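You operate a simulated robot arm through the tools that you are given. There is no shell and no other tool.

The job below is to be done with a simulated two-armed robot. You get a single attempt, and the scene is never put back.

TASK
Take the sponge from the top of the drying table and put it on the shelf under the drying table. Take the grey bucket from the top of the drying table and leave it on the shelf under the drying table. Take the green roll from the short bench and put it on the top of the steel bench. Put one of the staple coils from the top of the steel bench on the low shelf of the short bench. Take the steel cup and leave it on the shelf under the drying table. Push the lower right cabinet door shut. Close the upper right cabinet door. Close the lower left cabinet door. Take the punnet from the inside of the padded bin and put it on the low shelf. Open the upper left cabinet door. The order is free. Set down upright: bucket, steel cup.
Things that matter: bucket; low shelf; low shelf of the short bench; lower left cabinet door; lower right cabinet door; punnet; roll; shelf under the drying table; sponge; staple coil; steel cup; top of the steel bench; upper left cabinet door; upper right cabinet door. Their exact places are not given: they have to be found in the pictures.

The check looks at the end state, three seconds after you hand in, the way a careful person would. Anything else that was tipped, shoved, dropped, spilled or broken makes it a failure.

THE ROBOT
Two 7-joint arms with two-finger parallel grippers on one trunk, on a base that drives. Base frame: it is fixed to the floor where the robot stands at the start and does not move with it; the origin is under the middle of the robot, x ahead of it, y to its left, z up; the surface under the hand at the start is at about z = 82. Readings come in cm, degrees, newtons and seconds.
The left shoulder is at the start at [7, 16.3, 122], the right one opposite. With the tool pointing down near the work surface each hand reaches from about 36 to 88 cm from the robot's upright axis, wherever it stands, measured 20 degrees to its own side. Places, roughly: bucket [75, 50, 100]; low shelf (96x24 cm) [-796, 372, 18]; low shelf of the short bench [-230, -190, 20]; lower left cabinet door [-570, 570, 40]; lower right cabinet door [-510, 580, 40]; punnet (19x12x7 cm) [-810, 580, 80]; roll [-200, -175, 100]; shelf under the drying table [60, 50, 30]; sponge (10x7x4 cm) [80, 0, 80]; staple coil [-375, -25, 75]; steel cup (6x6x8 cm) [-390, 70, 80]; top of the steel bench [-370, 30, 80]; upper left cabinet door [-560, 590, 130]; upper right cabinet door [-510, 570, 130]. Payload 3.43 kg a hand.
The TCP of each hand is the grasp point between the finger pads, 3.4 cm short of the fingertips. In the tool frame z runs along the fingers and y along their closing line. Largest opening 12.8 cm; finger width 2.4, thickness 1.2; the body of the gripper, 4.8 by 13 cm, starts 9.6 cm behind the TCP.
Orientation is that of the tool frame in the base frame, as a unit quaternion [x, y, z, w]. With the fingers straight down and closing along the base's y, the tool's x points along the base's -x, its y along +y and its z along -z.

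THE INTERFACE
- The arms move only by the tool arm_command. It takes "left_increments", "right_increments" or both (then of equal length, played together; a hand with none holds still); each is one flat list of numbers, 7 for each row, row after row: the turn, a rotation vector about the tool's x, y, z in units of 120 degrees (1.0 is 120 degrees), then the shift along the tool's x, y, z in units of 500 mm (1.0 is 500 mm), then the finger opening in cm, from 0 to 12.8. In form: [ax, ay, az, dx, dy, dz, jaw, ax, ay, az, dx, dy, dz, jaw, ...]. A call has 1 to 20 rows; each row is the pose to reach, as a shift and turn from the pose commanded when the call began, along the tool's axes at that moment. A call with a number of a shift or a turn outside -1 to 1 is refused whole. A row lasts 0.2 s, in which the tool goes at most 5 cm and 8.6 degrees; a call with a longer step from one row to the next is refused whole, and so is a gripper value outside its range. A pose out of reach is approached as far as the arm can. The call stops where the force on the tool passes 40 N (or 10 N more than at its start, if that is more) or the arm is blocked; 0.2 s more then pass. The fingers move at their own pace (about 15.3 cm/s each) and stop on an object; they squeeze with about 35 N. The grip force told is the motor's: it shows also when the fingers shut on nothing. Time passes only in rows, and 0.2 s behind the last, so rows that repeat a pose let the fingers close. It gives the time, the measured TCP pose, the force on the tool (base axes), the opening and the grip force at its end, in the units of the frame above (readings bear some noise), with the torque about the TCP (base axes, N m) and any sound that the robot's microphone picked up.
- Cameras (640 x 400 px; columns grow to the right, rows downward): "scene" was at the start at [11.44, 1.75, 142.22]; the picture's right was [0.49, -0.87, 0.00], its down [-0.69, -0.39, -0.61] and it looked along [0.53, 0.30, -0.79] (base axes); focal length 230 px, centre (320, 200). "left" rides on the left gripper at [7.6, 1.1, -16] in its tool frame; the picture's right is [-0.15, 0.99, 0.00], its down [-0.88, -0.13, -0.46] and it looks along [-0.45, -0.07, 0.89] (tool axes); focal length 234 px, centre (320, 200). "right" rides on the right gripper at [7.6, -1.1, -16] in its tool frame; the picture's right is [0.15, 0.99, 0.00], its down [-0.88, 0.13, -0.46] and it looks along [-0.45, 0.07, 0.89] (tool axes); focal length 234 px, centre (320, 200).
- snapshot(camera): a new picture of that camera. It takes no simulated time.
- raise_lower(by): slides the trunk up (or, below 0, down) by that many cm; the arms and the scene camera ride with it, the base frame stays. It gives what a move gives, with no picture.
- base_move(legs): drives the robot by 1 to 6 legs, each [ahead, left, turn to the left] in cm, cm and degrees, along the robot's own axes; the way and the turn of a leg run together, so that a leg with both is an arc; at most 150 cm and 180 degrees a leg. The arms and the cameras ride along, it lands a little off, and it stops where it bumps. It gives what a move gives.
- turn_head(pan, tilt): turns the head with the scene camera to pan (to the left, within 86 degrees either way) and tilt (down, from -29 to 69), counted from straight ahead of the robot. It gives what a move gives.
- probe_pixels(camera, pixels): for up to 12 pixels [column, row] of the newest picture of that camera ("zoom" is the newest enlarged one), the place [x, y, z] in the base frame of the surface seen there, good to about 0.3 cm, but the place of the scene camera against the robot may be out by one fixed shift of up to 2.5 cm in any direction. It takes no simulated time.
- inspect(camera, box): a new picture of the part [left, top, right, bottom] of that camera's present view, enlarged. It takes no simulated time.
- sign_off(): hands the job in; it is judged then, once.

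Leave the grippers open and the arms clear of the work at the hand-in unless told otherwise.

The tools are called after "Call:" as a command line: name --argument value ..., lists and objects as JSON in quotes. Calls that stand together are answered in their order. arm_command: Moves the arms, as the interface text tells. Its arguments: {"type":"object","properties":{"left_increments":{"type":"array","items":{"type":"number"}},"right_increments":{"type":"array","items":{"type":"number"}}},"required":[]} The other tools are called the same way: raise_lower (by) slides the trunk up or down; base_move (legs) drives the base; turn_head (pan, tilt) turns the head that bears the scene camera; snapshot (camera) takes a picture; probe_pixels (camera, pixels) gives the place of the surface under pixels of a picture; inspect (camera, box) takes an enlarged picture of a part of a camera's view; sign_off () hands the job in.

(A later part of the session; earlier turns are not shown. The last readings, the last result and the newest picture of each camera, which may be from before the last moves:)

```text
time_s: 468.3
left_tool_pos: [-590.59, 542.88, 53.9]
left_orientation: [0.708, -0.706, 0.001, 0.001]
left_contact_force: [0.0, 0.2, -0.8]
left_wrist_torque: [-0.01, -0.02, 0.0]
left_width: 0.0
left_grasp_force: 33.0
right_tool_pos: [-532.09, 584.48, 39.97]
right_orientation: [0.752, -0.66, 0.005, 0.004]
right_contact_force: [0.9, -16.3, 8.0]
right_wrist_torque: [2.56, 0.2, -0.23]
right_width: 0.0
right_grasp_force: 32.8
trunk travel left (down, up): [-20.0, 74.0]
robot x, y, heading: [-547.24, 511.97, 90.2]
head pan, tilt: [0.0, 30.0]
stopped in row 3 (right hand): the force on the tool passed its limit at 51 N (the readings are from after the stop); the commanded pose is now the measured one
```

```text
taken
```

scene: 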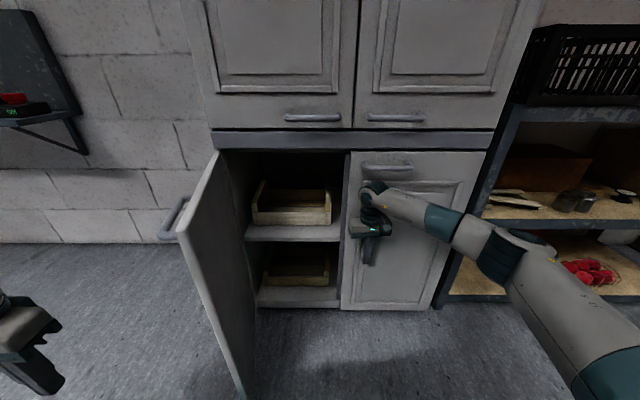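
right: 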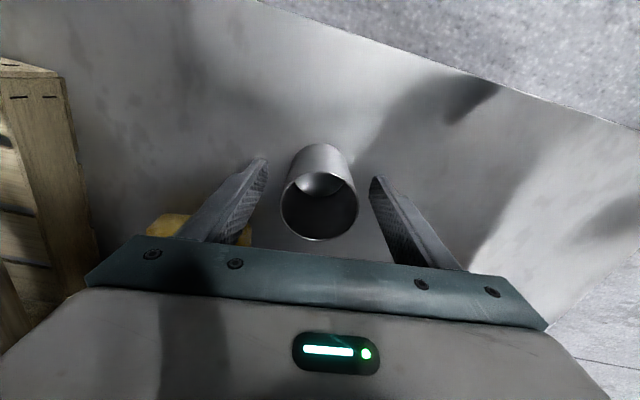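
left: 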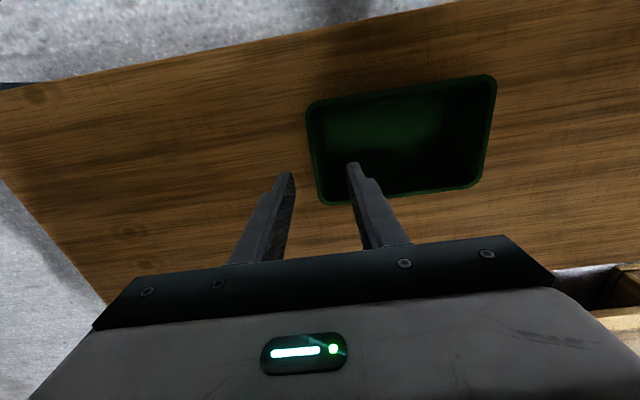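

The lower right door is shut (51 N of resistance). I draw the right hand back, and start the lower left door with the left hand: lower to z≈40, forward along its outer side.

Call:
arm_command --right_increments '[0, 0, 0, 0.09, 0, 0, 0, 0, 0, 0, 0.18, 0, 0, 0, 0, 0, 0, 0.27, 0, 0, 0, 0, 0, 0, 0.36, 0, 0, 0, 0, 0, 0, 0.45, 0, 0, 0, 0, 0, 0, 0.54, 0, 0, 0, 0, 0, 0, 0.62, 0, 0, 0]'

Call:
arm_command --left_increments '[0, 0, 0, -0.03, 0.002, 0.09, 0, 0, 0, 0, -0.06, 0.004, 0.18, 0, 0, 0, 0, -0.1, 0.006, 0.26, 0, 0, 0, 0, -0.19, 0.008, 0.28, 0, 0, 0, 0, -0.282, 0.008, 0.28, 0]'

Call:
snapshot --camera "scene"

```text
time_s: 469.9
left_tool_pos: [-590.58, 542.85, 53.82]
left_orientation: [0.709, -0.705, 0.001, 0.001]
left_contact_force: [0.2, 0.6, -0.2]
left_wrist_torque: [0.0, -0.02, -0.01]
left_width: 0.02
left_grasp_force: 33.4
right_tool_pos: [-528.01, 553.74, 40.34]
right_orientation: [0.752, -0.659, 0.004, 0.004]
right_contact_force: [0.8, -0.4, 0.7]
right_wrist_torque: [0.0, -0.03, 0.04]
right_width: 0.02
right_grasp_force: 33.5
trunk travel left (down, up): [-20.0, 74.0]
robot x, y, heading: [-547.27, 511.88, 90.4]
head pan, tilt: [0.0, 30.0]
```

```text
time_s: 471.1
left_tool_pos: [-590.8, 557.05, 39.88]
left_orientation: [0.709, -0.705, 0.002, 0.002]
left_contact_force: [0.3, 1.1, -0.3]
left_wrist_torque: [-0.02, 0.01, 0.0]
left_width: 0.01
left_grasp_force: 33.1
right_tool_pos: [-528.01, 553.87, 40.31]
right_orientation: [0.752, -0.659, 0.005, 0.004]
right_contact_force: [0.9, 0.3, -0.2]
right_wrist_torque: [-0.02, -0.01, -0.01]
right_width: 0.0
right_grasp_force: 33.1
trunk travel left (down, up): [-20.0, 74.0]
robot x, y, heading: [-547.15, 511.81, 90.2]
head pan, tilt: [0.0, 30.0]
```

```text
taken
```

scene: 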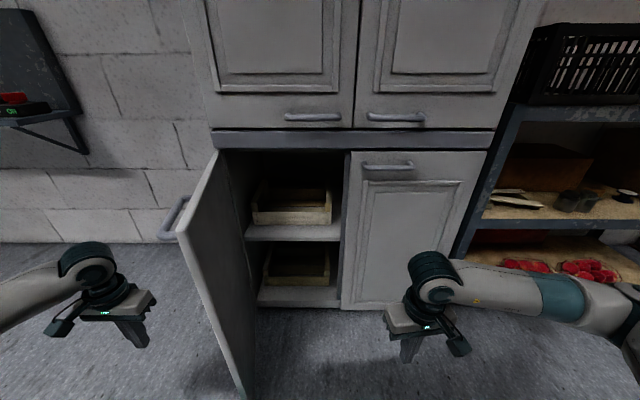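

Lower right is shut. Now I push the lower left door rightwards along its arc with the left hand.

Call:
arm_command --left_increments '[0, 0, 0, -0.01, -0.069, 0, 0, 0, 0, 0, -0.02, -0.138, 0, 0, 0, 0, 0, -0.03, -0.207, 0, 0, 0, 0, 0, -0.04, -0.276, 0, 0, 0, 0, 0, -0.047, -0.333, 0, 0, 0, 0, 0, -0.053, -0.389, 0, 0, 0, 0, 0, -0.06, -0.446, 0, 0, 0, 0, 0, -0.089, -0.507, 0, 0, 0, 0, 0, -0.117, -0.567, 0, 0, 0, 0, 0, -0.146, -0.628, 0, 0, 0, 0, 0, -0.196, -0.677, 0, 0, 0, 0, 0, -0.246, -0.725, 0, 0, 0, 0, 0, -0.296, -0.774, 0, 0]'

Call:
snapshot --camera "scene"

```text
time_s: 473.9
left_tool_pos: [-552.39, 571.9, 39.7]
left_orientation: [0.709, -0.705, 0.001, 0.002]
left_contact_force: [-0.2, -0.3, -1.0]
left_wrist_torque: [0.0, 0.02, 0.02]
left_width: 0.02
left_grasp_force: 32.9
right_tool_pos: [-527.98, 553.78, 40.32]
right_orientation: [0.752, -0.659, 0.005, 0.003]
right_contact_force: [0.3, 0.3, -0.6]
right_wrist_torque: [0.02, -0.03, 0.07]
right_width: 0.0
right_grasp_force: 33.4
trunk travel left (down, up): [-20.0, 74.0]
robot x, y, heading: [-547.53, 511.82, 90.4]
head pan, tilt: [0.0, 30.0]
```

```text
taken
```

scene: 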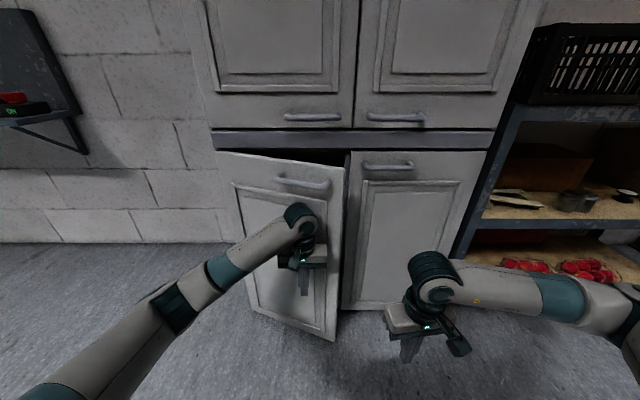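

Continue to shut it and press until resistance.

Call:
arm_command --left_increments '[0, 0, 0, -0.056, -0.021, 0, 0, 0, 0, 0, -0.112, -0.042, 0, 0, 0, 0, 0, -0.168, -0.063, 0, 0, 0, 0, 0, -0.21, -0.08, 0, 0, 0, 0, 0, -0.225, -0.08, 0, 0, 0, 0, 0, -0.24, -0.08, 0, 0, 0, 0, 0, -0.252, -0.08, 0, 0, 0, 0, 0, -0.264, -0.08, 0, 0, 0, 0, 0, -0.276, -0.08, 0, 0]'

Call:
snapshot --camera "scene"

```text
time_s: 475.8
left_tool_pos: [-548.5, 584.78, 39.77]
left_orientation: [0.708, -0.706, 0.002, 0.003]
left_contact_force: [-2.2, -16.5, 5.6]
left_wrist_torque: [2.45, -0.52, 0.05]
left_width: 0.01
left_grasp_force: 32.9
right_tool_pos: [-528.09, 553.81, 40.49]
right_orientation: [0.753, -0.658, 0.004, 0.004]
right_contact_force: [0.1, 0.0, 0.1]
right_wrist_torque: [0.02, -0.01, -0.01]
right_width: 0.0
right_grasp_force: 33.2
trunk travel left (down, up): [-20.0, 74.0]
robot x, y, heading: [-547.63, 511.87, 90.2]
head pan, tilt: [0.0, 30.0]
stopped in row 9 (left hand): the force on the tool passed its limit at 53 N (the readings are from after the stop); the commanded pose is now the measured one
```

```text
taken
```

scene: 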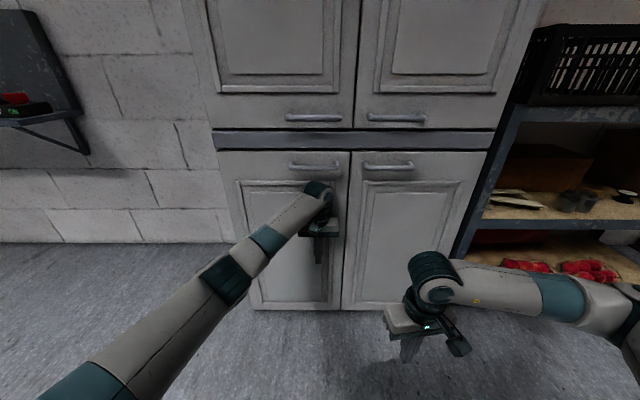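

Both lower doors are shut. I bring the left hand back and out to the left.

Call:
arm_command --left_increments '[0, 0, 0, 0.09, 0, 0, 0, 0, 0, 0, 0.18, 0, 0, 0, 0, 0, 0, 0.27, 0, 0, 0, 0, 0, 0, 0.36, 0, 0, 0, 0, 0, 0, 0.45, 0, 0, 0, 0, 0, 0, 0.54, 0, 0, 0, 0, 0, 0, 0.63, 0, 0, 0, 0, 0, 0, 0.69, 0.05, 0, 0, 0, 0, 0, 0.7, 0.14, 0, 0, 0, 0, 0, 0.7, 0.23, 0, 0, 0, 0, 0, 0.7, 0.32, 0, 0, 0, 0, 0, 0.7, 0.41, 0, 0, 0, 0, 0, 0.7, 0.5, 0, 0, 0, 0, 0, 0.72, 0.59, 0, 0, 0, 0, 0, 0.74, 0.68, 0, 0, 0, 0, 0, 0.76, 0.77, 0, 0, 0, 0, 0, 0.78, 0.86, 0, 0]'

Call:
raise_lower --by 40

Call:
turn_head --pan 0 --tilt 35

Call:
snapshot --camera "scene"

Call:
probe_pixels --camera "scene" --pixels '[[290, 230], [400, 230], [330, 230], [240, 230], [290, 100], [400, 100]]'

```text
time_s: 479.4
left_tool_pos: [-591.47, 545.8, 40.12]
left_orientation: [0.708, -0.707, 0.003, 0.004]
left_contact_force: [-0.3, 0.6, -0.1]
left_wrist_torque: [-0.02, 0.04, -0.01]
left_width: 0.0
left_grasp_force: 32.4
right_tool_pos: [-528.0, 553.84, 40.32]
right_orientation: [0.752, -0.659, 0.005, 0.004]
right_contact_force: [-0.4, -0.3, 0.8]
right_wrist_torque: [0.02, 0.0, -0.02]
right_width: 0.01
right_grasp_force: 32.8
trunk travel left (down, up): [-20.0, 74.0]
robot x, y, heading: [-547.52, 511.74, 90.0]
head pan, tilt: [0.0, 30.0]
```

```text
time_s: 483.2
left_tool_pos: [-591.4, 545.84, 80.19]
left_orientation: [0.708, -0.706, 0.003, 0.004]
left_contact_force: [0.3, -0.4, 0.3]
left_wrist_torque: [0.01, 0.03, 0.01]
left_width: 0.0
left_grasp_force: 32.6
right_tool_pos: [-527.95, 553.91, 80.31]
right_orientation: [0.753, -0.658, 0.004, 0.004]
right_contact_force: [-0.4, -0.3, -0.8]
right_wrist_torque: [0.02, 0.03, 0.01]
right_width: 0.0
right_grasp_force: 33.4
trunk travel left (down, up): [-60.0, 34.0]
robot x, y, heading: [-547.35, 512.05, 90.2]
head pan, tilt: [0.0, 30.0]
```

```text
time_s: 483.9
left_tool_pos: [-591.5, 545.7, 80.09]
left_orientation: [0.708, -0.706, 0.003, 0.005]
left_contact_force: [-0.2, -0.4, 0.3]
left_wrist_torque: [0.02, -0.02, 0.03]
left_width: 0.0
left_grasp_force: 32.8
right_tool_pos: [-528.13, 553.85, 80.22]
right_orientation: [0.753, -0.658, 0.005, 0.004]
right_contact_force: [0.6, -0.4, 0.9]
right_wrist_torque: [0.0, 0.03, 0.0]
right_width: 0.0
right_grasp_force: 33.0
trunk travel left (down, up): [-60.0, 34.0]
robot x, y, heading: [-547.49, 511.96, 90.5]
head pan, tilt: [0.0, 35.0]
```

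```text
taken
```

scene: 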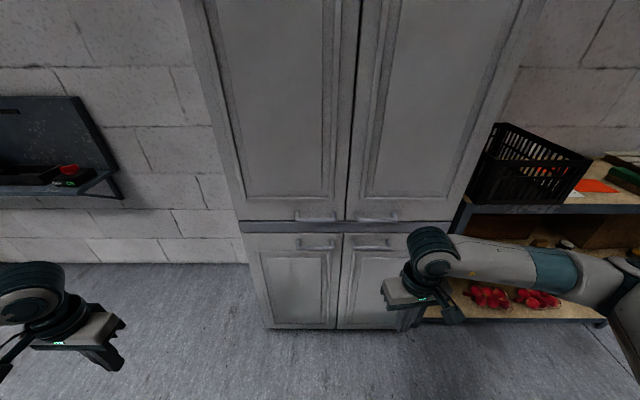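

```text
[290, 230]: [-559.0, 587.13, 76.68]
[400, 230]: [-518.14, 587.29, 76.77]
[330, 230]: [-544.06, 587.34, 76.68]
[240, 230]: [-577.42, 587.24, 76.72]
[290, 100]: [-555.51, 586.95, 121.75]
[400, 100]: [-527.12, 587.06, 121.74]
```

All four doors read flush. For the upper left door I turn the right hand 90° about its axis (closing direction fore-aft) while moving it in front of the handle.

Call:
arm_command --right_increments '[0, 0, -0.068, -0.005, 0.039, -0.015, 0, 0, 0, -0.136, -0.01, 0.077, -0.03, 0, 0, 0, -0.205, -0.015, 0.116, -0.045, 0, 0, 0, -0.273, -0.02, 0.155, -0.06, 0, 0, 0, -0.341, -0.025, 0.194, -0.075, 0, 0, 0, -0.409, -0.03, 0.232, -0.09, 0, 0, 0, -0.477, -0.036, 0.271, -0.105, 0, 0, 0, -0.545, -0.041, 0.31, -0.12, 0, 0, 0, -0.614, -0.046, 0.349, -0.135, 0, 0, 0, -0.682, -0.051, 0.387, -0.15, 0, 0, 0, -0.75, -0.056, 0.426, -0.16, 2]'

Call:
snapshot --camera "scene"

Call:
snapshot --camera "right"

```text
time_s: 486.2
left_tool_pos: [-591.55, 545.82, 80.14]
left_orientation: [0.708, -0.706, 0.003, 0.005]
left_contact_force: [0.7, -0.1, -0.5]
left_wrist_torque: [-0.02, -0.03, 0.0]
left_width: 0.0
left_grasp_force: 32.7
right_tool_pos: [-549.68, 553.95, 88.22]
right_orientation: [0.998, 0.068, 0.0, 0.006]
right_contact_force: [0.8, -0.1, 0.6]
right_wrist_torque: [0.01, -0.02, -0.01]
right_width: 2.02
right_grasp_force: 0.1
trunk travel left (down, up): [-60.0, 34.0]
robot x, y, heading: [-547.6, 511.91, 90.3]
head pan, tilt: [0.0, 35.0]
```

```text
taken
```

scene: 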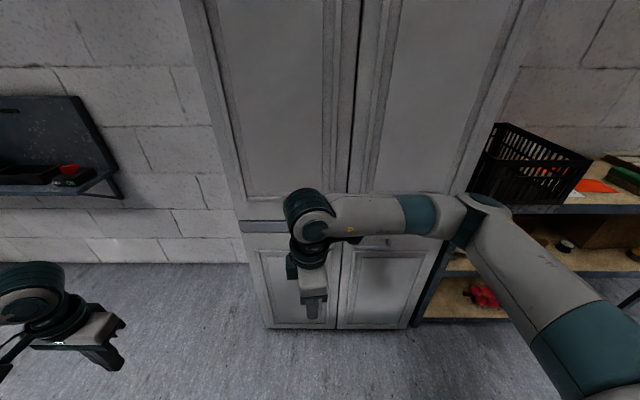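

```text
taken
```

right: 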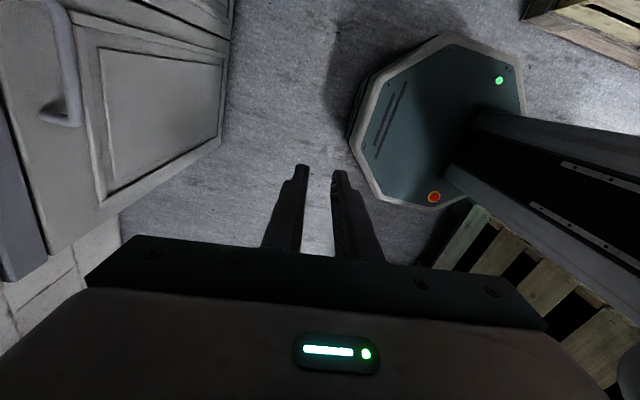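

The hand can take this pose. Now I pitch it forward by 40° (pointing down-forward), move it to about (−549.7, 572, 98), and look for the handle through the right camera.

Call:
arm_command --right_increments '[0.0555, 0.0038, 0.0108, 0.008, -0.0595, -0.033, 2.4, 0.111, 0.0076, 0.0217, 0.016, -0.119, -0.065, 2.4, 0.1665, 0.0114, 0.0325, 0.0245, -0.1785, -0.098, 2.4, 0.222, 0.0151, 0.0433, 0.033, -0.238, -0.131, 2.4, 0.2775, 0.0189, 0.0542, 0.041, -0.2975, -0.163, 2.4, 0.333, 0.0227, 0.065, 0.049, -0.357, -0.196, 2.4]'

Call:
snapshot --camera "right"

Call:
snapshot --camera "scene"

```text
time_s: 487.6
left_tool_pos: [-591.53, 545.66, 80.03]
left_orientation: [0.709, -0.705, 0.003, 0.004]
left_contact_force: [-0.4, 0.6, 0.4]
left_wrist_torque: [0.0, 0.03, -0.01]
left_width: 0.0
left_grasp_force: 32.8
right_tool_pos: [-549.44, 572.04, 97.9]
right_orientation: [0.941, -0.005, 0.002, -0.338]
right_contact_force: [-0.4, -0.1, 0.5]
right_wrist_torque: [0.0, 0.03, 0.01]
right_width: 2.38
right_grasp_force: 0.0
trunk travel left (down, up): [-60.0, 34.0]
robot x, y, heading: [-547.63, 512.03, 90.4]
head pan, tilt: [0.0, 35.0]
```

```text
taken
```

right: 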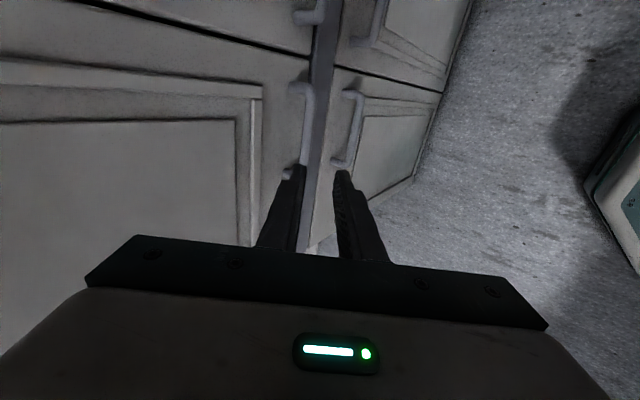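

```text
taken
```

scene: 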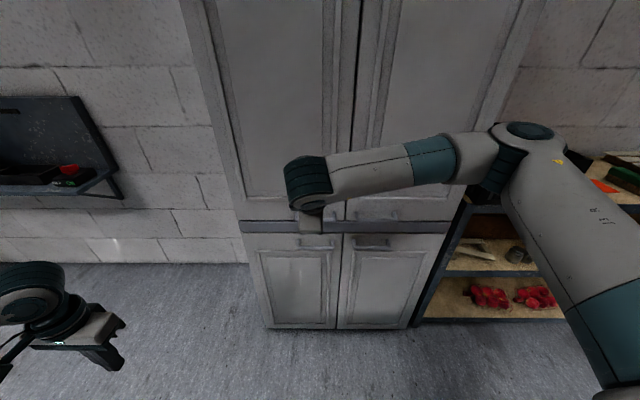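

The upper left handle shows at (300–310, 85–170), next to the rail. I zoom and probe it with the unshifted right camera.

Call:
inspect --camera "right" --box '[260, 60, 380, 200]'

Call:
probe_pixels --camera "right" --pixels '[[308, 100], [307, 120], [305, 140], [300, 87], [292, 170], [270, 130], [250, 150], [322, 120], [296, 120], [354, 120]]'

```text
2.86 times, centred on (320, 130) of right
```

zoom: 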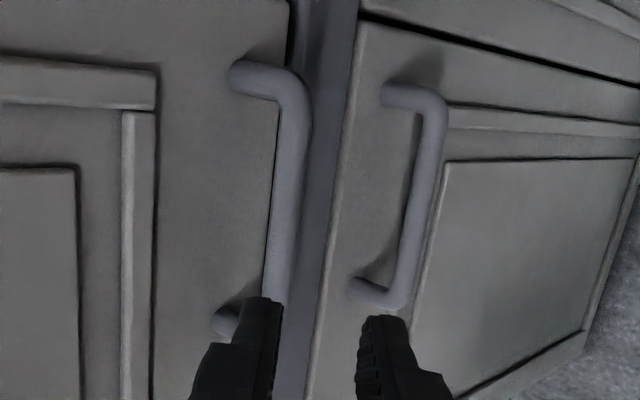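

```text
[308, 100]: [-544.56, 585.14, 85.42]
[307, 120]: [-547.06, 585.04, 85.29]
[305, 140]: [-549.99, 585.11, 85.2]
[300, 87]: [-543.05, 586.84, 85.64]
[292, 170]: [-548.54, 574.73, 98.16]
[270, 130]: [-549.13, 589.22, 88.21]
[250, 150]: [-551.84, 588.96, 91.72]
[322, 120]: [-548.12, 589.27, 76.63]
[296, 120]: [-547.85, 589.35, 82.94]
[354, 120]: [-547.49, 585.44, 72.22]
```

Measured: bar centre ≈ (x −549.7, y 585.5, z 84.9), door face y 589.1. I advance along the tilted fingers so that one finger goes behind the bar and the other in front.

Call:
arm_command --right_increments '[0, 0, 0, -0.005, -0.039, 0, 2.4, 0, 0, 0, -0.005, -0.039, 0.08, 2.4, 0, 0, 0, -0.005, -0.039, 0.16, 2.4, 0, 0, 0, -0.005, -0.039, 0.23, 2.4]'

Call:
snapshot --camera "right"

```text
time_s: 488.6
left_tool_pos: [-591.43, 545.84, 80.09]
left_orientation: [0.708, -0.706, 0.004, 0.006]
left_contact_force: [0.0, -0.5, -0.6]
left_wrist_torque: [-0.03, -0.02, -0.02]
left_width: 0.0
left_grasp_force: 32.6
right_tool_pos: [-549.67, 581.09, 90.17]
right_orientation: [0.942, -0.004, 0.001, -0.337]
right_contact_force: [0.3, 0.4, -0.1]
right_wrist_torque: [0.01, 0.01, 0.03]
right_width: 2.43
right_grasp_force: 0.0
trunk travel left (down, up): [-60.0, 34.0]
robot x, y, heading: [-547.58, 511.74, 90.1]
head pan, tilt: [0.0, 35.0]
```

```text
taken
```

right: 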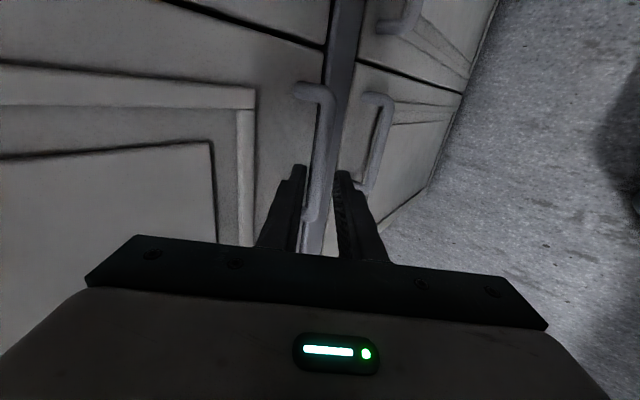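

The bar passes between the fingertips. I go the last 5 cm and close.

Call:
arm_command --right_increments '[0, 0, 0, 0, 0, 0.04, 2.4, 0, 0, 0, 0, 0, 0.075, 2.4, 0, 0, 0, 0, 0, 0.1, 2.4]'

Call:
snapshot --camera "right"

```text
time_s: 489.4
left_tool_pos: [-591.61, 545.73, 80.0]
left_orientation: [0.709, -0.705, 0.003, 0.005]
left_contact_force: [-0.4, 1.0, 0.3]
left_wrist_torque: [-0.01, 0.02, -0.01]
left_width: 0.0
left_grasp_force: 32.8
right_tool_pos: [-549.59, 584.12, 86.26]
right_orientation: [0.942, -0.005, 0.001, -0.336]
right_contact_force: [0.5, 0.0, -0.4]
right_wrist_torque: [-0.01, -0.02, 0.02]
right_width: 2.39
right_grasp_force: 0.0
trunk travel left (down, up): [-60.0, 34.0]
robot x, y, heading: [-547.49, 511.95, 90.3]
head pan, tilt: [0.0, 35.0]
```

```text
taken
```

right: 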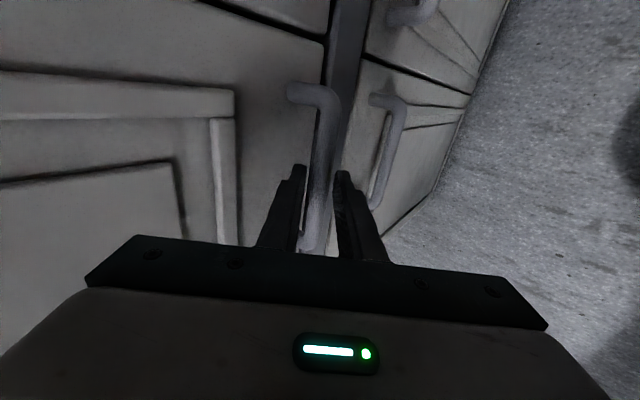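

The bar lies between the pads. I keep the fingers loose as a hook and pull along the door's arc to about 30°.

Call:
arm_command --right_increments '[0, 0, 0, -0.004, 0.018, -0.015, 2.2, 0, 0, 0, -0.009, 0.037, -0.031, 2.2, 0, 0, 0, -0.015, 0.055, -0.046, 2.2, 0, 0, 0, -0.022, 0.074, -0.062, 2.2, 0, 0, 0, -0.038, 0.109, -0.091, 2.2, 0, 0, 0, -0.058, 0.142, -0.12, 2.2, 0, 0, 0, -0.084, 0.175, -0.147, 2.2, 0, 0, 0, -0.112, 0.205, -0.172, 2.2]'

Call:
snapshot --camera "scene"

Call:
snapshot --camera "right"

```text
time_s: 491.2
left_tool_pos: [-591.41, 545.86, 80.07]
left_orientation: [0.708, -0.706, 0.005, 0.005]
left_contact_force: [0.4, 0.6, 0.6]
left_wrist_torque: [-0.03, 0.02, -0.01]
left_width: 0.01
left_grasp_force: 33.2
right_tool_pos: [-555.26, 570.82, 86.49]
right_orientation: [0.942, -0.006, 0.003, -0.337]
right_contact_force: [2.3, 9.2, -2.6]
right_wrist_torque: [-0.09, -0.26, -2.31]
right_width: 2.67
right_grasp_force: 45.2
trunk travel left (down, up): [-60.0, 34.0]
robot x, y, heading: [-547.68, 511.91, 90.2]
head pan, tilt: [0.0, 35.0]
```

```text
taken
```

scene: 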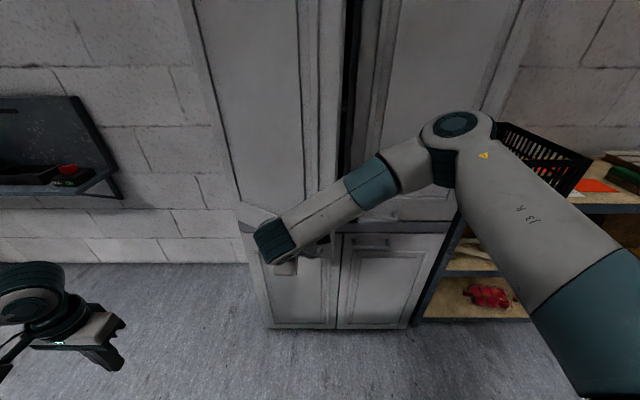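

```text
taken
```

right: 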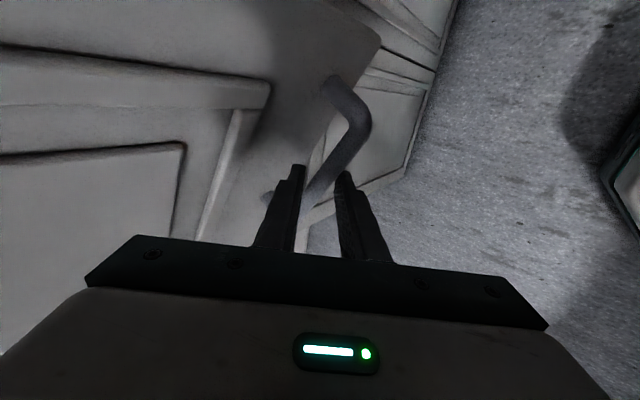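

The door is open about 30°, but the turned bar now presses on the fingers. I open the jaw to relieve it and lift the hand 7 cm straight up off the bar.

Call:
arm_command --right_increments '[0, 0, 0, 0, 0, 0, 4, 0, 0, 0, 0, 0, 0, 4.5, 0, 0, 0, 0, -0.03, -0.035, 4.5, 0, 0, 0, 0, -0.06, -0.07, 4.5, 0, 0, 0, 0, -0.09, -0.107, 4.5]'

Call:
snapshot --camera "right"

Call:
snapshot --camera "scene"

```text
time_s: 492.4
left_tool_pos: [-591.45, 545.91, 80.06]
left_orientation: [0.708, -0.706, 0.003, 0.004]
left_contact_force: [0.0, -1.1, 0.1]
left_wrist_torque: [0.01, -0.01, -0.02]
left_width: 0.01
left_grasp_force: 32.8
right_tool_pos: [-555.37, 570.73, 93.58]
right_orientation: [0.942, -0.004, 0.001, -0.336]
right_contact_force: [0.0, -0.6, 0.0]
right_wrist_torque: [0.03, 0.02, 0.01]
right_width: 4.52
right_grasp_force: 0.0
trunk travel left (down, up): [-60.0, 34.0]
robot x, y, heading: [-547.77, 512.13, 90.4]
head pan, tilt: [0.0, 35.0]
```

```text
taken
```

right: 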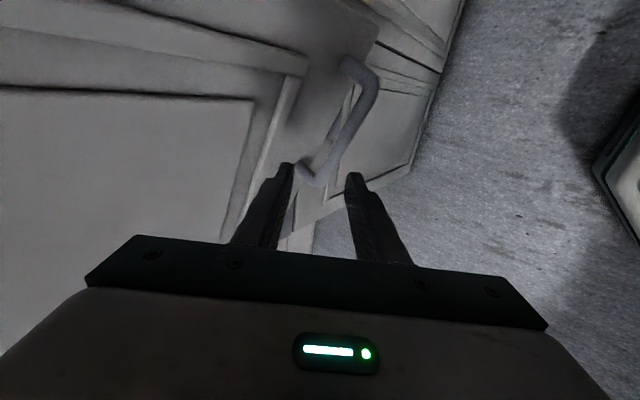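

```text
taken
```

scene: 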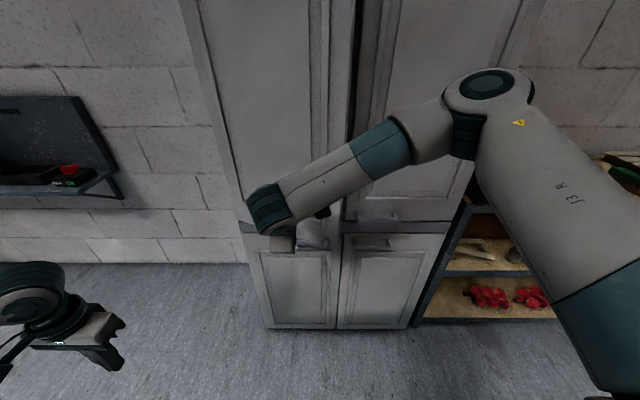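

The hand is free above the handle; the door stands about 28° open. I straighten the hand to vertical while moving it back, up and right to about (−545, 553, 108).

Call:
arm_command --right_increments '[-0.0555, 0, 0, 0.02, 0.014, -0.075, 2, -0.111, 0, 0, 0.05, 0.029, -0.149, 1, -0.1665, 0, 0, 0.09, 0.043, -0.224, 0, -0.222, 0, 0, 0.13, 0.057, -0.299, 0, -0.2775, 0, 0, 0.17, 0.072, -0.373, 0, -0.333, 0, 0, 0.208, 0.086, -0.448, 0]'

Call:
turn_head --pan 0 --tilt 25

Call:
snapshot --camera "scene"

```text
time_s: 493.9
left_tool_pos: [-591.47, 545.79, 80.07]
left_orientation: [0.708, -0.706, 0.003, 0.004]
left_contact_force: [0.3, 0.0, 0.0]
left_wrist_torque: [-0.02, 0.0, 0.02]
left_width: 0.02
left_grasp_force: 32.9
right_tool_pos: [-545.13, 553.11, 108.09]
right_orientation: [1.0, -0.004, 0.0, 0.006]
right_contact_force: [0.8, 0.6, 0.9]
right_wrist_torque: [-0.02, 0.03, 0.0]
right_width: 0.0
right_grasp_force: 33.0
trunk travel left (down, up): [-60.0, 34.0]
robot x, y, heading: [-547.98, 511.92, 90.2]
head pan, tilt: [0.0, 35.0]
```

```text
time_s: 494.6
left_tool_pos: [-591.5, 545.7, 80.14]
left_orientation: [0.709, -0.706, 0.002, 0.005]
left_contact_force: [-0.2, 0.9, -0.2]
left_wrist_torque: [-0.01, -0.01, 0.02]
left_width: 0.01
left_grasp_force: 33.1
right_tool_pos: [-545.1, 553.32, 107.89]
right_orientation: [1.0, -0.004, 0.0, 0.006]
right_contact_force: [0.3, 0.1, 0.1]
right_wrist_torque: [-0.01, 0.01, 0.01]
right_width: 0.0
right_grasp_force: 33.5
trunk travel left (down, up): [-60.0, 34.0]
robot x, y, heading: [-547.53, 512.05, 90.1]
head pan, tilt: [0.0, 25.0]
```

```text
taken
```

scene: 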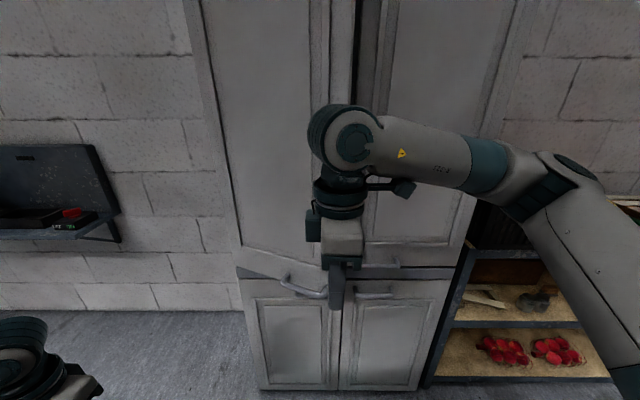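

I probe the door's face to get its angle.

Call:
probe_pixels --camera "scene" --pixels '[[220, 60], [250, 60], [300, 60], [325, 60], [345, 60], [370, 60], [300, 290], [232, 230]]'

```text
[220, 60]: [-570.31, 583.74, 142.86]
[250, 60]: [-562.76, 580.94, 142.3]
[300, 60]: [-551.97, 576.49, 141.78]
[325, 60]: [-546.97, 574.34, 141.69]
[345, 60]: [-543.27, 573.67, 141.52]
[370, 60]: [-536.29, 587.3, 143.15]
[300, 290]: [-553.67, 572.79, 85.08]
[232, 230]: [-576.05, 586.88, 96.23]
```

The door is only 22° open with its free edge at (−543, 575), leaving too little room behind it. I take the handle again, this time with the hand yawed 22° to match the bar, and will follow the arc with the yaw.

Call:
arm_command --right_increments '[0.0548, 0.0107, 0.0293, -0.0357, -0.0517, 0.049, 2.6, 0.1097, 0.0213, 0.0586, -0.0713, -0.1033, 0.098, 2.6, 0.1645, 0.032, 0.0879, -0.107, -0.155, 0.147, 2.6, 0.2193, 0.0427, 0.1171, -0.1427, -0.2067, 0.196, 2.6, 0.2742, 0.0533, 0.1464, -0.1783, -0.2583, 0.245, 2.6, 0.329, 0.064, 0.1757, -0.214, -0.31, 0.294, 2.6]'

Call:
snapshot --camera "right"

Call:
probe_pixels --camera "right" --pixels '[[320, 90], [325, 110], [322, 130], [318, 150], [280, 120], [340, 100]]'

```text
time_s: 496.0
left_tool_pos: [-591.65, 545.71, 80.05]
left_orientation: [0.708, -0.706, 0.004, 0.004]
left_contact_force: [0.9, 0.6, 0.3]
left_wrist_torque: [0.01, -0.05, 0.03]
left_width: 0.0
left_grasp_force: 33.7
right_tool_pos: [-555.96, 568.58, 93.28]
right_orientation: [0.923, -0.184, 0.069, -0.33]
right_contact_force: [-0.2, -0.4, -0.6]
right_wrist_torque: [-0.02, -0.01, -0.02]
right_width: 2.6
right_grasp_force: 0.1
trunk travel left (down, up): [-60.0, 34.0]
robot x, y, heading: [-547.83, 511.77, 90.5]
head pan, tilt: [0.0, 25.0]
```

```text
taken
```

right: 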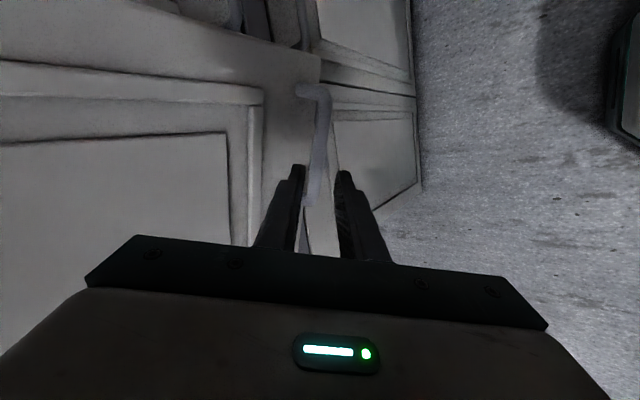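

```text
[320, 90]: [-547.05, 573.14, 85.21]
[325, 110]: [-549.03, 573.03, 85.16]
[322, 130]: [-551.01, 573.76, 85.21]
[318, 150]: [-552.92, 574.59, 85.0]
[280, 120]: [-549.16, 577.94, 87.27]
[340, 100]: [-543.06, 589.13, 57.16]
```

The bar lies at 22° as planned, centred between the tips. I advance 9 cm along the fingers.

Call:
arm_command --right_increments '[0, 0, 0, 0, 0, 0.06, 2.6, 0, 0, 0, 0, 0, 0.12, 2.6, 0, 0, 0, 0, 0, 0.18, 2.6]'

Call:
snapshot --camera "right"

```text
time_s: 496.8
left_tool_pos: [-591.49, 545.75, 79.96]
left_orientation: [0.708, -0.706, 0.005, 0.005]
left_contact_force: [0.3, 0.4, -0.1]
left_wrist_torque: [-0.01, -0.01, 0.03]
left_width: 0.0
left_grasp_force: 32.9
right_tool_pos: [-553.4, 573.88, 86.16]
right_orientation: [0.923, -0.184, 0.069, -0.33]
right_contact_force: [-0.6, -0.2, -0.7]
right_wrist_torque: [-0.02, 0.0, 0.01]
right_width: 2.59
right_grasp_force: 0.1
trunk travel left (down, up): [-60.0, 34.0]
robot x, y, heading: [-547.68, 511.61, 90.3]
head pan, tilt: [0.0, 25.0]
```

```text
taken
```

right: 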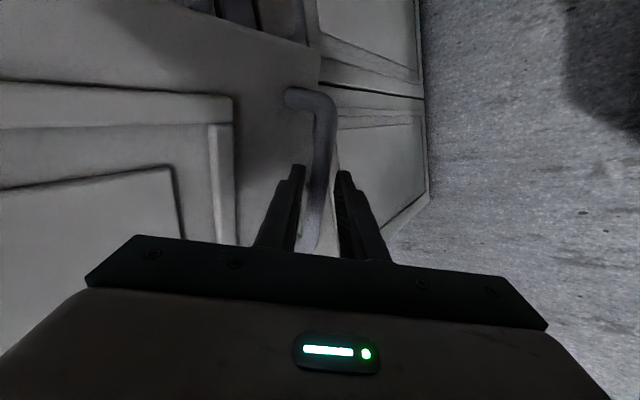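

Hooked again. I pull along the arc from 22° to about 54°, turning the hand with the door.

Call:
arm_command --right_increments '[0, 0.0212, 0.0257, -0.011, 0.03, -0.025, 2.6, 0, 0.0423, 0.0514, -0.024, 0.0595, -0.049, 2.6, 0, 0.0635, 0.0771, -0.037, 0.088, -0.072, 2.6, 0, 0.0846, 0.1028, -0.052, 0.115, -0.095, 2.6, 0, 0.1058, 0.1285, -0.07, 0.143, -0.118, 2.6, 0, 0.1269, 0.1542, -0.09, 0.169, -0.14, 2.6, 0, 0.1481, 0.1799, -0.113, 0.193, -0.16, 2.6, 0, 0.1692, 0.2056, -0.138, 0.216, -0.179, 2.6]'

Call:
snapshot --camera "scene"

Call:
snapshot --camera "right"

```text
time_s: 498.6
left_tool_pos: [-591.61, 545.96, 79.82]
left_orientation: [0.708, -0.706, 0.005, 0.005]
left_contact_force: [0.6, 0.4, -0.3]
left_wrist_torque: [-0.06, -0.04, 0.03]
left_width: 0.02
left_grasp_force: 32.7
right_tool_pos: [-565.27, 563.8, 85.93]
right_orientation: [0.838, -0.43, 0.157, -0.297]
right_contact_force: [0.2, 0.6, 0.3]
right_wrist_torque: [-0.05, -0.02, -0.04]
right_width: 2.61
right_grasp_force: 0.0
right hand out of reach, approached as far as the arm can: row 8
trunk travel left (down, up): [-60.0, 34.0]
robot x, y, heading: [-547.85, 512.2, 90.4]
head pan, tilt: [0.0, 25.0]
```

```text
taken
```

scene: 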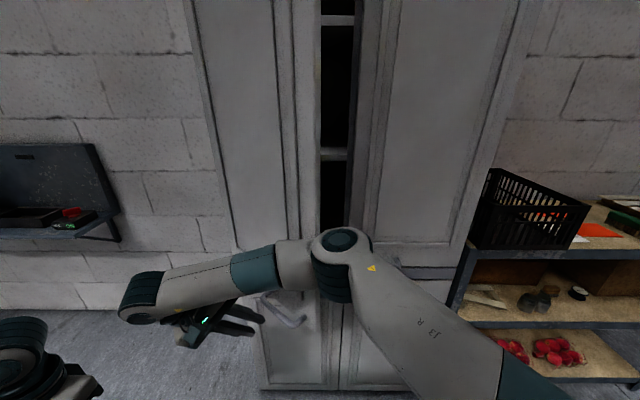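

```text
taken
```

right: 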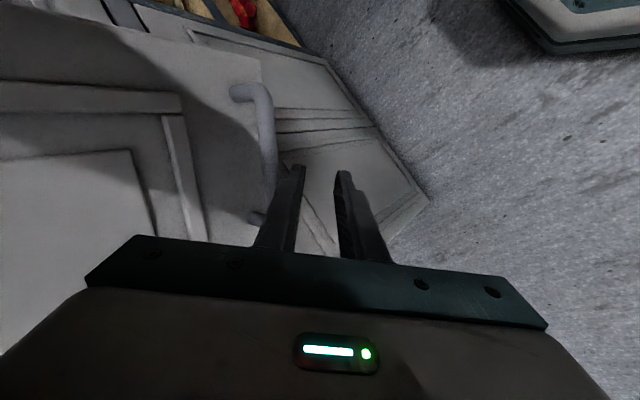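

The hook slipped off near the end, but the door opened further. I probe its angle.

Call:
probe_pixels --camera "scene" --pixels '[[215, 60], [250, 60], [290, 60], [312, 60], [318, 60], [340, 60], [290, 310]]'

```text
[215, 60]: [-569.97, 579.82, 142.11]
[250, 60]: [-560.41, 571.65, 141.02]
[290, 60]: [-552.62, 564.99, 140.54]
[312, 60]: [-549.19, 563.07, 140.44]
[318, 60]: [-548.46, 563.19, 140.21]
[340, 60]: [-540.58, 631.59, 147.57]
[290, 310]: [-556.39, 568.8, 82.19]
```

The door is now 40° open (free edge at about (−548.5, 565)), with 23 cm of room behind it. I bring the right hand back, straighten it to vertical, and move to (−543, 550, 106).

Call:
arm_command --right_increments '[-0.0342, -0.0174, -0.048, 0.038, 0.002, -0.079, 2, -0.0684, -0.0349, -0.096, 0.075, 0.004, -0.157, 1, -0.1027, -0.0523, -0.144, 0.134, -0.055, -0.16, 0, -0.1369, -0.0698, -0.192, 0.193, -0.114, -0.163, 0, -0.1711, -0.0872, -0.24, 0.252, -0.173, -0.166, 0, -0.2053, -0.1047, -0.288, 0.31, -0.231, -0.169, 0, -0.2396, -0.1221, -0.336, 0.369, -0.29, -0.172, 0, -0.2738, -0.1396, -0.384, 0.428, -0.349, -0.175, 0, -0.308, -0.157, -0.432, 0.487, -0.408, -0.178, 0]'

Call:
snapshot --camera "scene"

```text
time_s: 500.6
left_tool_pos: [-591.42, 545.7, 80.17]
left_orientation: [0.709, -0.705, 0.003, 0.005]
left_contact_force: [0.0, 0.2, 0.1]
left_wrist_torque: [0.01, 0.03, -0.01]
left_width: 0.0
left_grasp_force: 33.3
right_tool_pos: [-542.22, 549.88, 106.18]
right_orientation: [1.0, -0.003, -0.003, 0.004]
right_contact_force: [0.5, -0.5, 0.1]
right_wrist_torque: [0.0, 0.04, 0.01]
right_width: 0.0
right_grasp_force: 32.8
trunk travel left (down, up): [-60.0, 34.0]
robot x, y, heading: [-547.58, 512.27, 90.5]
head pan, tilt: [0.0, 25.0]
```

```text
taken
```

scene: 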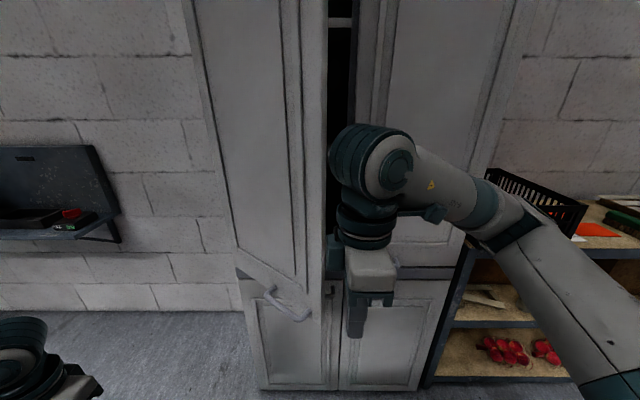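

I take the right hand around the free edge: right to x −533, forward behind the door to y 577, then left toward the inner face. The left hand moves 8 cm further away.

Call:
arm_command --right_increments '[0, 0, 0, 0.09, 0, 0, 0, 0, 0, 0, 0.184, 0, 0, 0, 0, 0, 0, 0.184, -0.09, 0, 0, 0, 0, 0, 0.184, -0.18, 0, 0, 0, 0, 0, 0.184, -0.27, 0, 0, 0, 0, 0, 0.184, -0.36, 0, 0, 0, 0, 0, 0.184, -0.45, 0, 0, 0, 0, 0, 0.184, -0.54, 0, 0, 0, 0, 0, 0.104, -0.545, 0, 0, 0, 0, 0, 0.024, -0.55, 0, 0, 0, 0, 0, -0.04, -0.552, 0, 0]' --left_increments '[0, 0, 0, 0, 0.02, 0, 0, 0, 0, 0, 0, 0.04, 0, 0, 0, 0, 0, 0, 0.06, 0, 0, 0, 0, 0, 0, 0.08, 0, 0, 0, 0, 0, 0, 0.1, 0, 0, 0, 0, 0, 0, 0.12, 0, 0, 0, 0, 0, 0, 0.14, 0, 0, 0, 0, 0, 0, 0.16, 0, 0, 0, 0, 0, 0, 0.16, 0, 0, 0, 0, 0, 0, 0.16, 0, 0, 0, 0, 0, 0, 0.16, 0, 0]'

Call:
snapshot --camera "scene"

```text
time_s: 503.0
left_tool_pos: [-599.4, 545.61, 80.03]
left_orientation: [0.708, -0.706, 0.003, 0.004]
left_contact_force: [0.0, 0.6, 0.3]
left_wrist_torque: [-0.01, -0.01, 0.04]
left_width: 0.0
left_grasp_force: 32.9
right_tool_pos: [-544.47, 560.61, 105.09]
right_orientation: [1.0, -0.007, -0.003, 0.004]
right_contact_force: [3.0, -1.7, 1.4]
right_wrist_torque: [0.52, 0.55, -0.19]
right_width: 0.0
right_grasp_force: 32.7
right hand out of reach, approached as far as the arm can: row 4, 5, 6, 7, 8, 9, 10, 11
trunk travel left (down, up): [-60.0, 34.0]
robot x, y, heading: [-547.78, 512.25, 90.1]
head pan, tilt: [0.0, 25.0]
```

```text
taken
```

scene: 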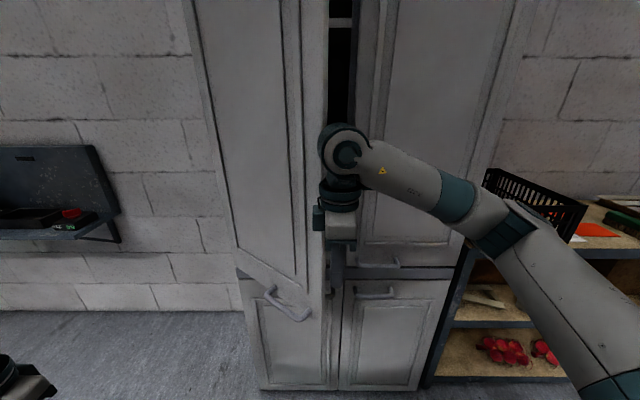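

Forward reach is limited in this yawed pose. I move back to the right of the edge and turn the hand back by 84° to its normal yaw.

Call:
arm_command --right_increments '[0, 0, 0, 0.06, 0.04, 0, 0, 0, 0, 0, 0.12, 0.1, 0, 0, 0, 0, 0, 0.18, 0.17, 0, 0, 0, 0, 0, 0.23, 0.25, 0, 0, 0, 0, 0, 0.26, 0.34, 0, 0, 0, 0, 0, 0.26, 0.43, 0, 0, 0, 0, 0, 0.26, 0.52, 0, 0]'

Call:
arm_command --right_increments '[0, 0, 0.07, 0, 0, 0, 0, 0, 0, 0.14, 0, 0, 0, 0, 0, 0, 0.21, 0, 0, 0, 0, 0, 0, 0.28, 0, 0, 0, 0, 0, 0, 0.35, 0, 0, 0, 0, 0, 0, 0.42, 0, 0, 0, 0, 0, 0, 0.49, 0, 0, 0, 0, 0, 0, 0.56, 0, 0, 0, 0, 0, 0, 0.63, 0, 0, 0, 0, 0, 0, 0.7, 0, 0, 0, 0]'

Call:
snapshot --camera "scene"

```text
time_s: 504.6
left_tool_pos: [-599.57, 545.56, 79.96]
left_orientation: [0.708, -0.706, 0.004, 0.003]
left_contact_force: [-0.2, -0.3, 0.1]
left_wrist_torque: [0.02, -0.03, 0.02]
left_width: 0.0
left_grasp_force: 33.0
right_tool_pos: [-534.23, 538.81, 109.95]
right_orientation: [1.0, -0.003, -0.001, 0.003]
right_contact_force: [-0.1, 0.4, 0.5]
right_wrist_torque: [0.03, -0.03, -0.01]
right_width: 0.0
right_grasp_force: 32.9
right hand out of reach, approached as far as the arm can: row 6, 7
trunk travel left (down, up): [-60.0, 34.0]
robot x, y, heading: [-547.71, 511.7, 90.1]
head pan, tilt: [0.0, 25.0]
```

```text
time_s: 506.8
left_tool_pos: [-599.46, 545.59, 80.0]
left_orientation: [0.708, -0.706, 0.002, 0.005]
left_contact_force: [-1.0, -0.2, -0.2]
left_wrist_torque: [0.01, 0.0, -0.02]
left_width: 0.0
left_grasp_force: 32.8
right_tool_pos: [-534.17, 539.08, 109.85]
right_orientation: [0.74, -0.673, 0.001, 0.005]
right_contact_force: [0.4, 0.3, 0.8]
right_wrist_torque: [0.0, 0.0, -0.02]
right_width: 0.01
right_grasp_force: 33.4
trunk travel left (down, up): [-60.0, 34.0]
robot x, y, heading: [-547.64, 512.09, 90.2]
head pan, tilt: [0.0, 25.0]
```

```text
taken
```

scene: 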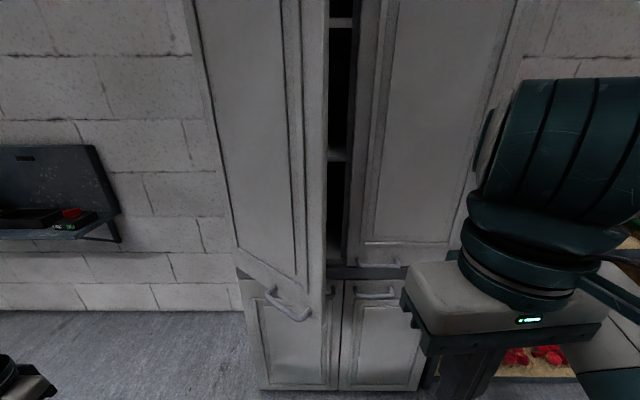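

Now in normal yaw at (−534, 539). I go forward along x≈−534.5 to y 577, behind the free edge.

Call:
arm_command --right_increments '[0, 0, 0, -0.084, -0.007, 0, 0, 0, 0, 0, -0.168, -0.015, 0, 0, 0, 0, 0, -0.252, -0.022, 0, 0, 0, 0, 0, -0.336, -0.029, 0, 0, 0, 0, 0, -0.42, -0.037, 0, 0, 0, 0, 0, -0.504, -0.044, 0, 0, 0, 0, 0, -0.588, -0.051, 0, 0, 0, 0, 0, -0.672, -0.059, 0, 0, 0, 0, 0, -0.756, -0.066, 0, 0]'

Call:
snapshot --camera "scene"

```text
time_s: 508.8
left_tool_pos: [-599.46, 545.82, 80.01]
left_orientation: [0.708, -0.706, 0.004, 0.005]
left_contact_force: [0.0, 0.7, 0.0]
left_wrist_torque: [-0.01, -0.02, -0.01]
left_width: 0.0
left_grasp_force: 33.4
right_tool_pos: [-534.7, 577.11, 109.38]
right_orientation: [0.741, -0.672, 0.002, 0.005]
right_contact_force: [-0.8, -0.1, 0.2]
right_wrist_torque: [0.01, 0.03, 0.05]
right_width: 0.0
right_grasp_force: 32.9
trunk travel left (down, up): [-60.0, 34.0]
robot x, y, heading: [-547.26, 512.03, 90.3]
head pan, tilt: [0.0, 25.0]
```

```text
taken
```

scene: 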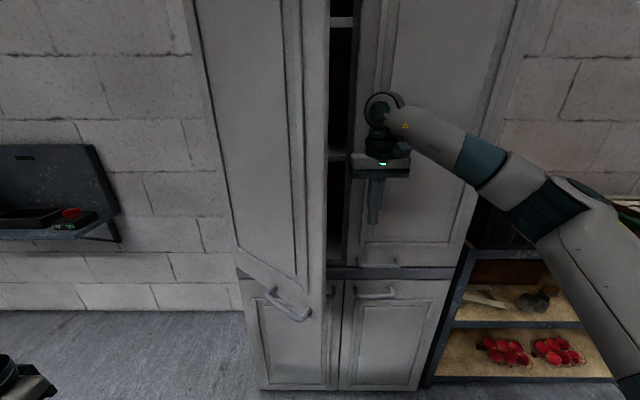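

The hand is behind the door. I push the inner face leftward along the arc to about 90°.

Call:
arm_command --right_increments '[0, 0, 0, -0.011, 0.084, 0, 0, 0, 0, 0, -0.022, 0.168, 0, 0, 0, 0, 0, -0.033, 0.253, 0, 0, 0, 0, 0, -0.044, 0.337, 0, 0, 0, 0, 0, -0.007, 0.362, 0, 0, 0, 0, 0, 0.029, 0.387, 0, 0, 0, 0, 0, 0.066, 0.412, 0, 0, 0, 0, 0, 0.098, 0.449, 0, 0, 0, 0, 0, 0.13, 0.486, 0, 0, 0, 0, 0, 0.162, 0.522, 0, 0, 0, 0, 0, 0.182, 0.567, 0, 0, 0, 0, 0, 0.203, 0.613, 0, 0, 0, 0, 0, 0.223, 0.658, 0, 0]'

Call:
snapshot --camera "scene"

```text
time_s: 511.6
left_tool_pos: [-599.47, 545.55, 79.93]
left_orientation: [0.708, -0.706, 0.004, 0.004]
left_contact_force: [0.0, -0.1, 0.2]
left_wrist_torque: [0.03, 0.0, 0.03]
left_width: 0.0
left_grasp_force: 33.4
right_tool_pos: [-566.43, 562.45, 109.94]
right_orientation: [0.741, -0.672, 0.001, 0.005]
right_contact_force: [-0.3, 0.5, -0.4]
right_wrist_torque: [0.05, -0.01, -0.01]
right_width: 0.0
right_grasp_force: 33.1
trunk travel left (down, up): [-60.0, 34.0]
robot x, y, heading: [-547.36, 511.82, 90.3]
head pan, tilt: [0.0, 25.0]
```

```text
taken
```

scene: 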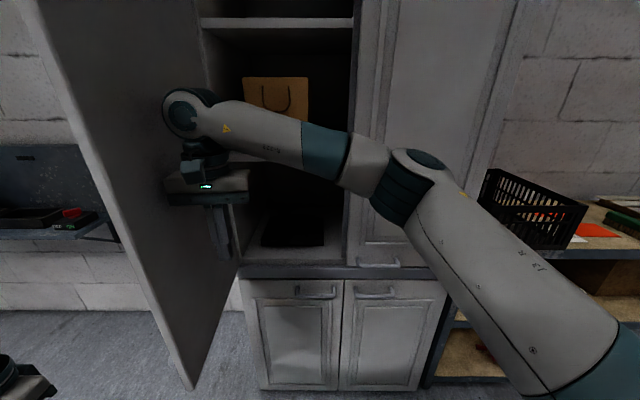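

The door is wide open. I probe its angle.

Call:
probe_pixels --camera "scene" --pixels '[[60, 60], [120, 100], [170, 60], [100, 200], [180, 340]]'

```text
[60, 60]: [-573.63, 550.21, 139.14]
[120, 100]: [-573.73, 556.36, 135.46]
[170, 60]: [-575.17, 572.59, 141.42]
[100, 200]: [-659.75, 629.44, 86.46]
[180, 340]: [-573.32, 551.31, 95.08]
```

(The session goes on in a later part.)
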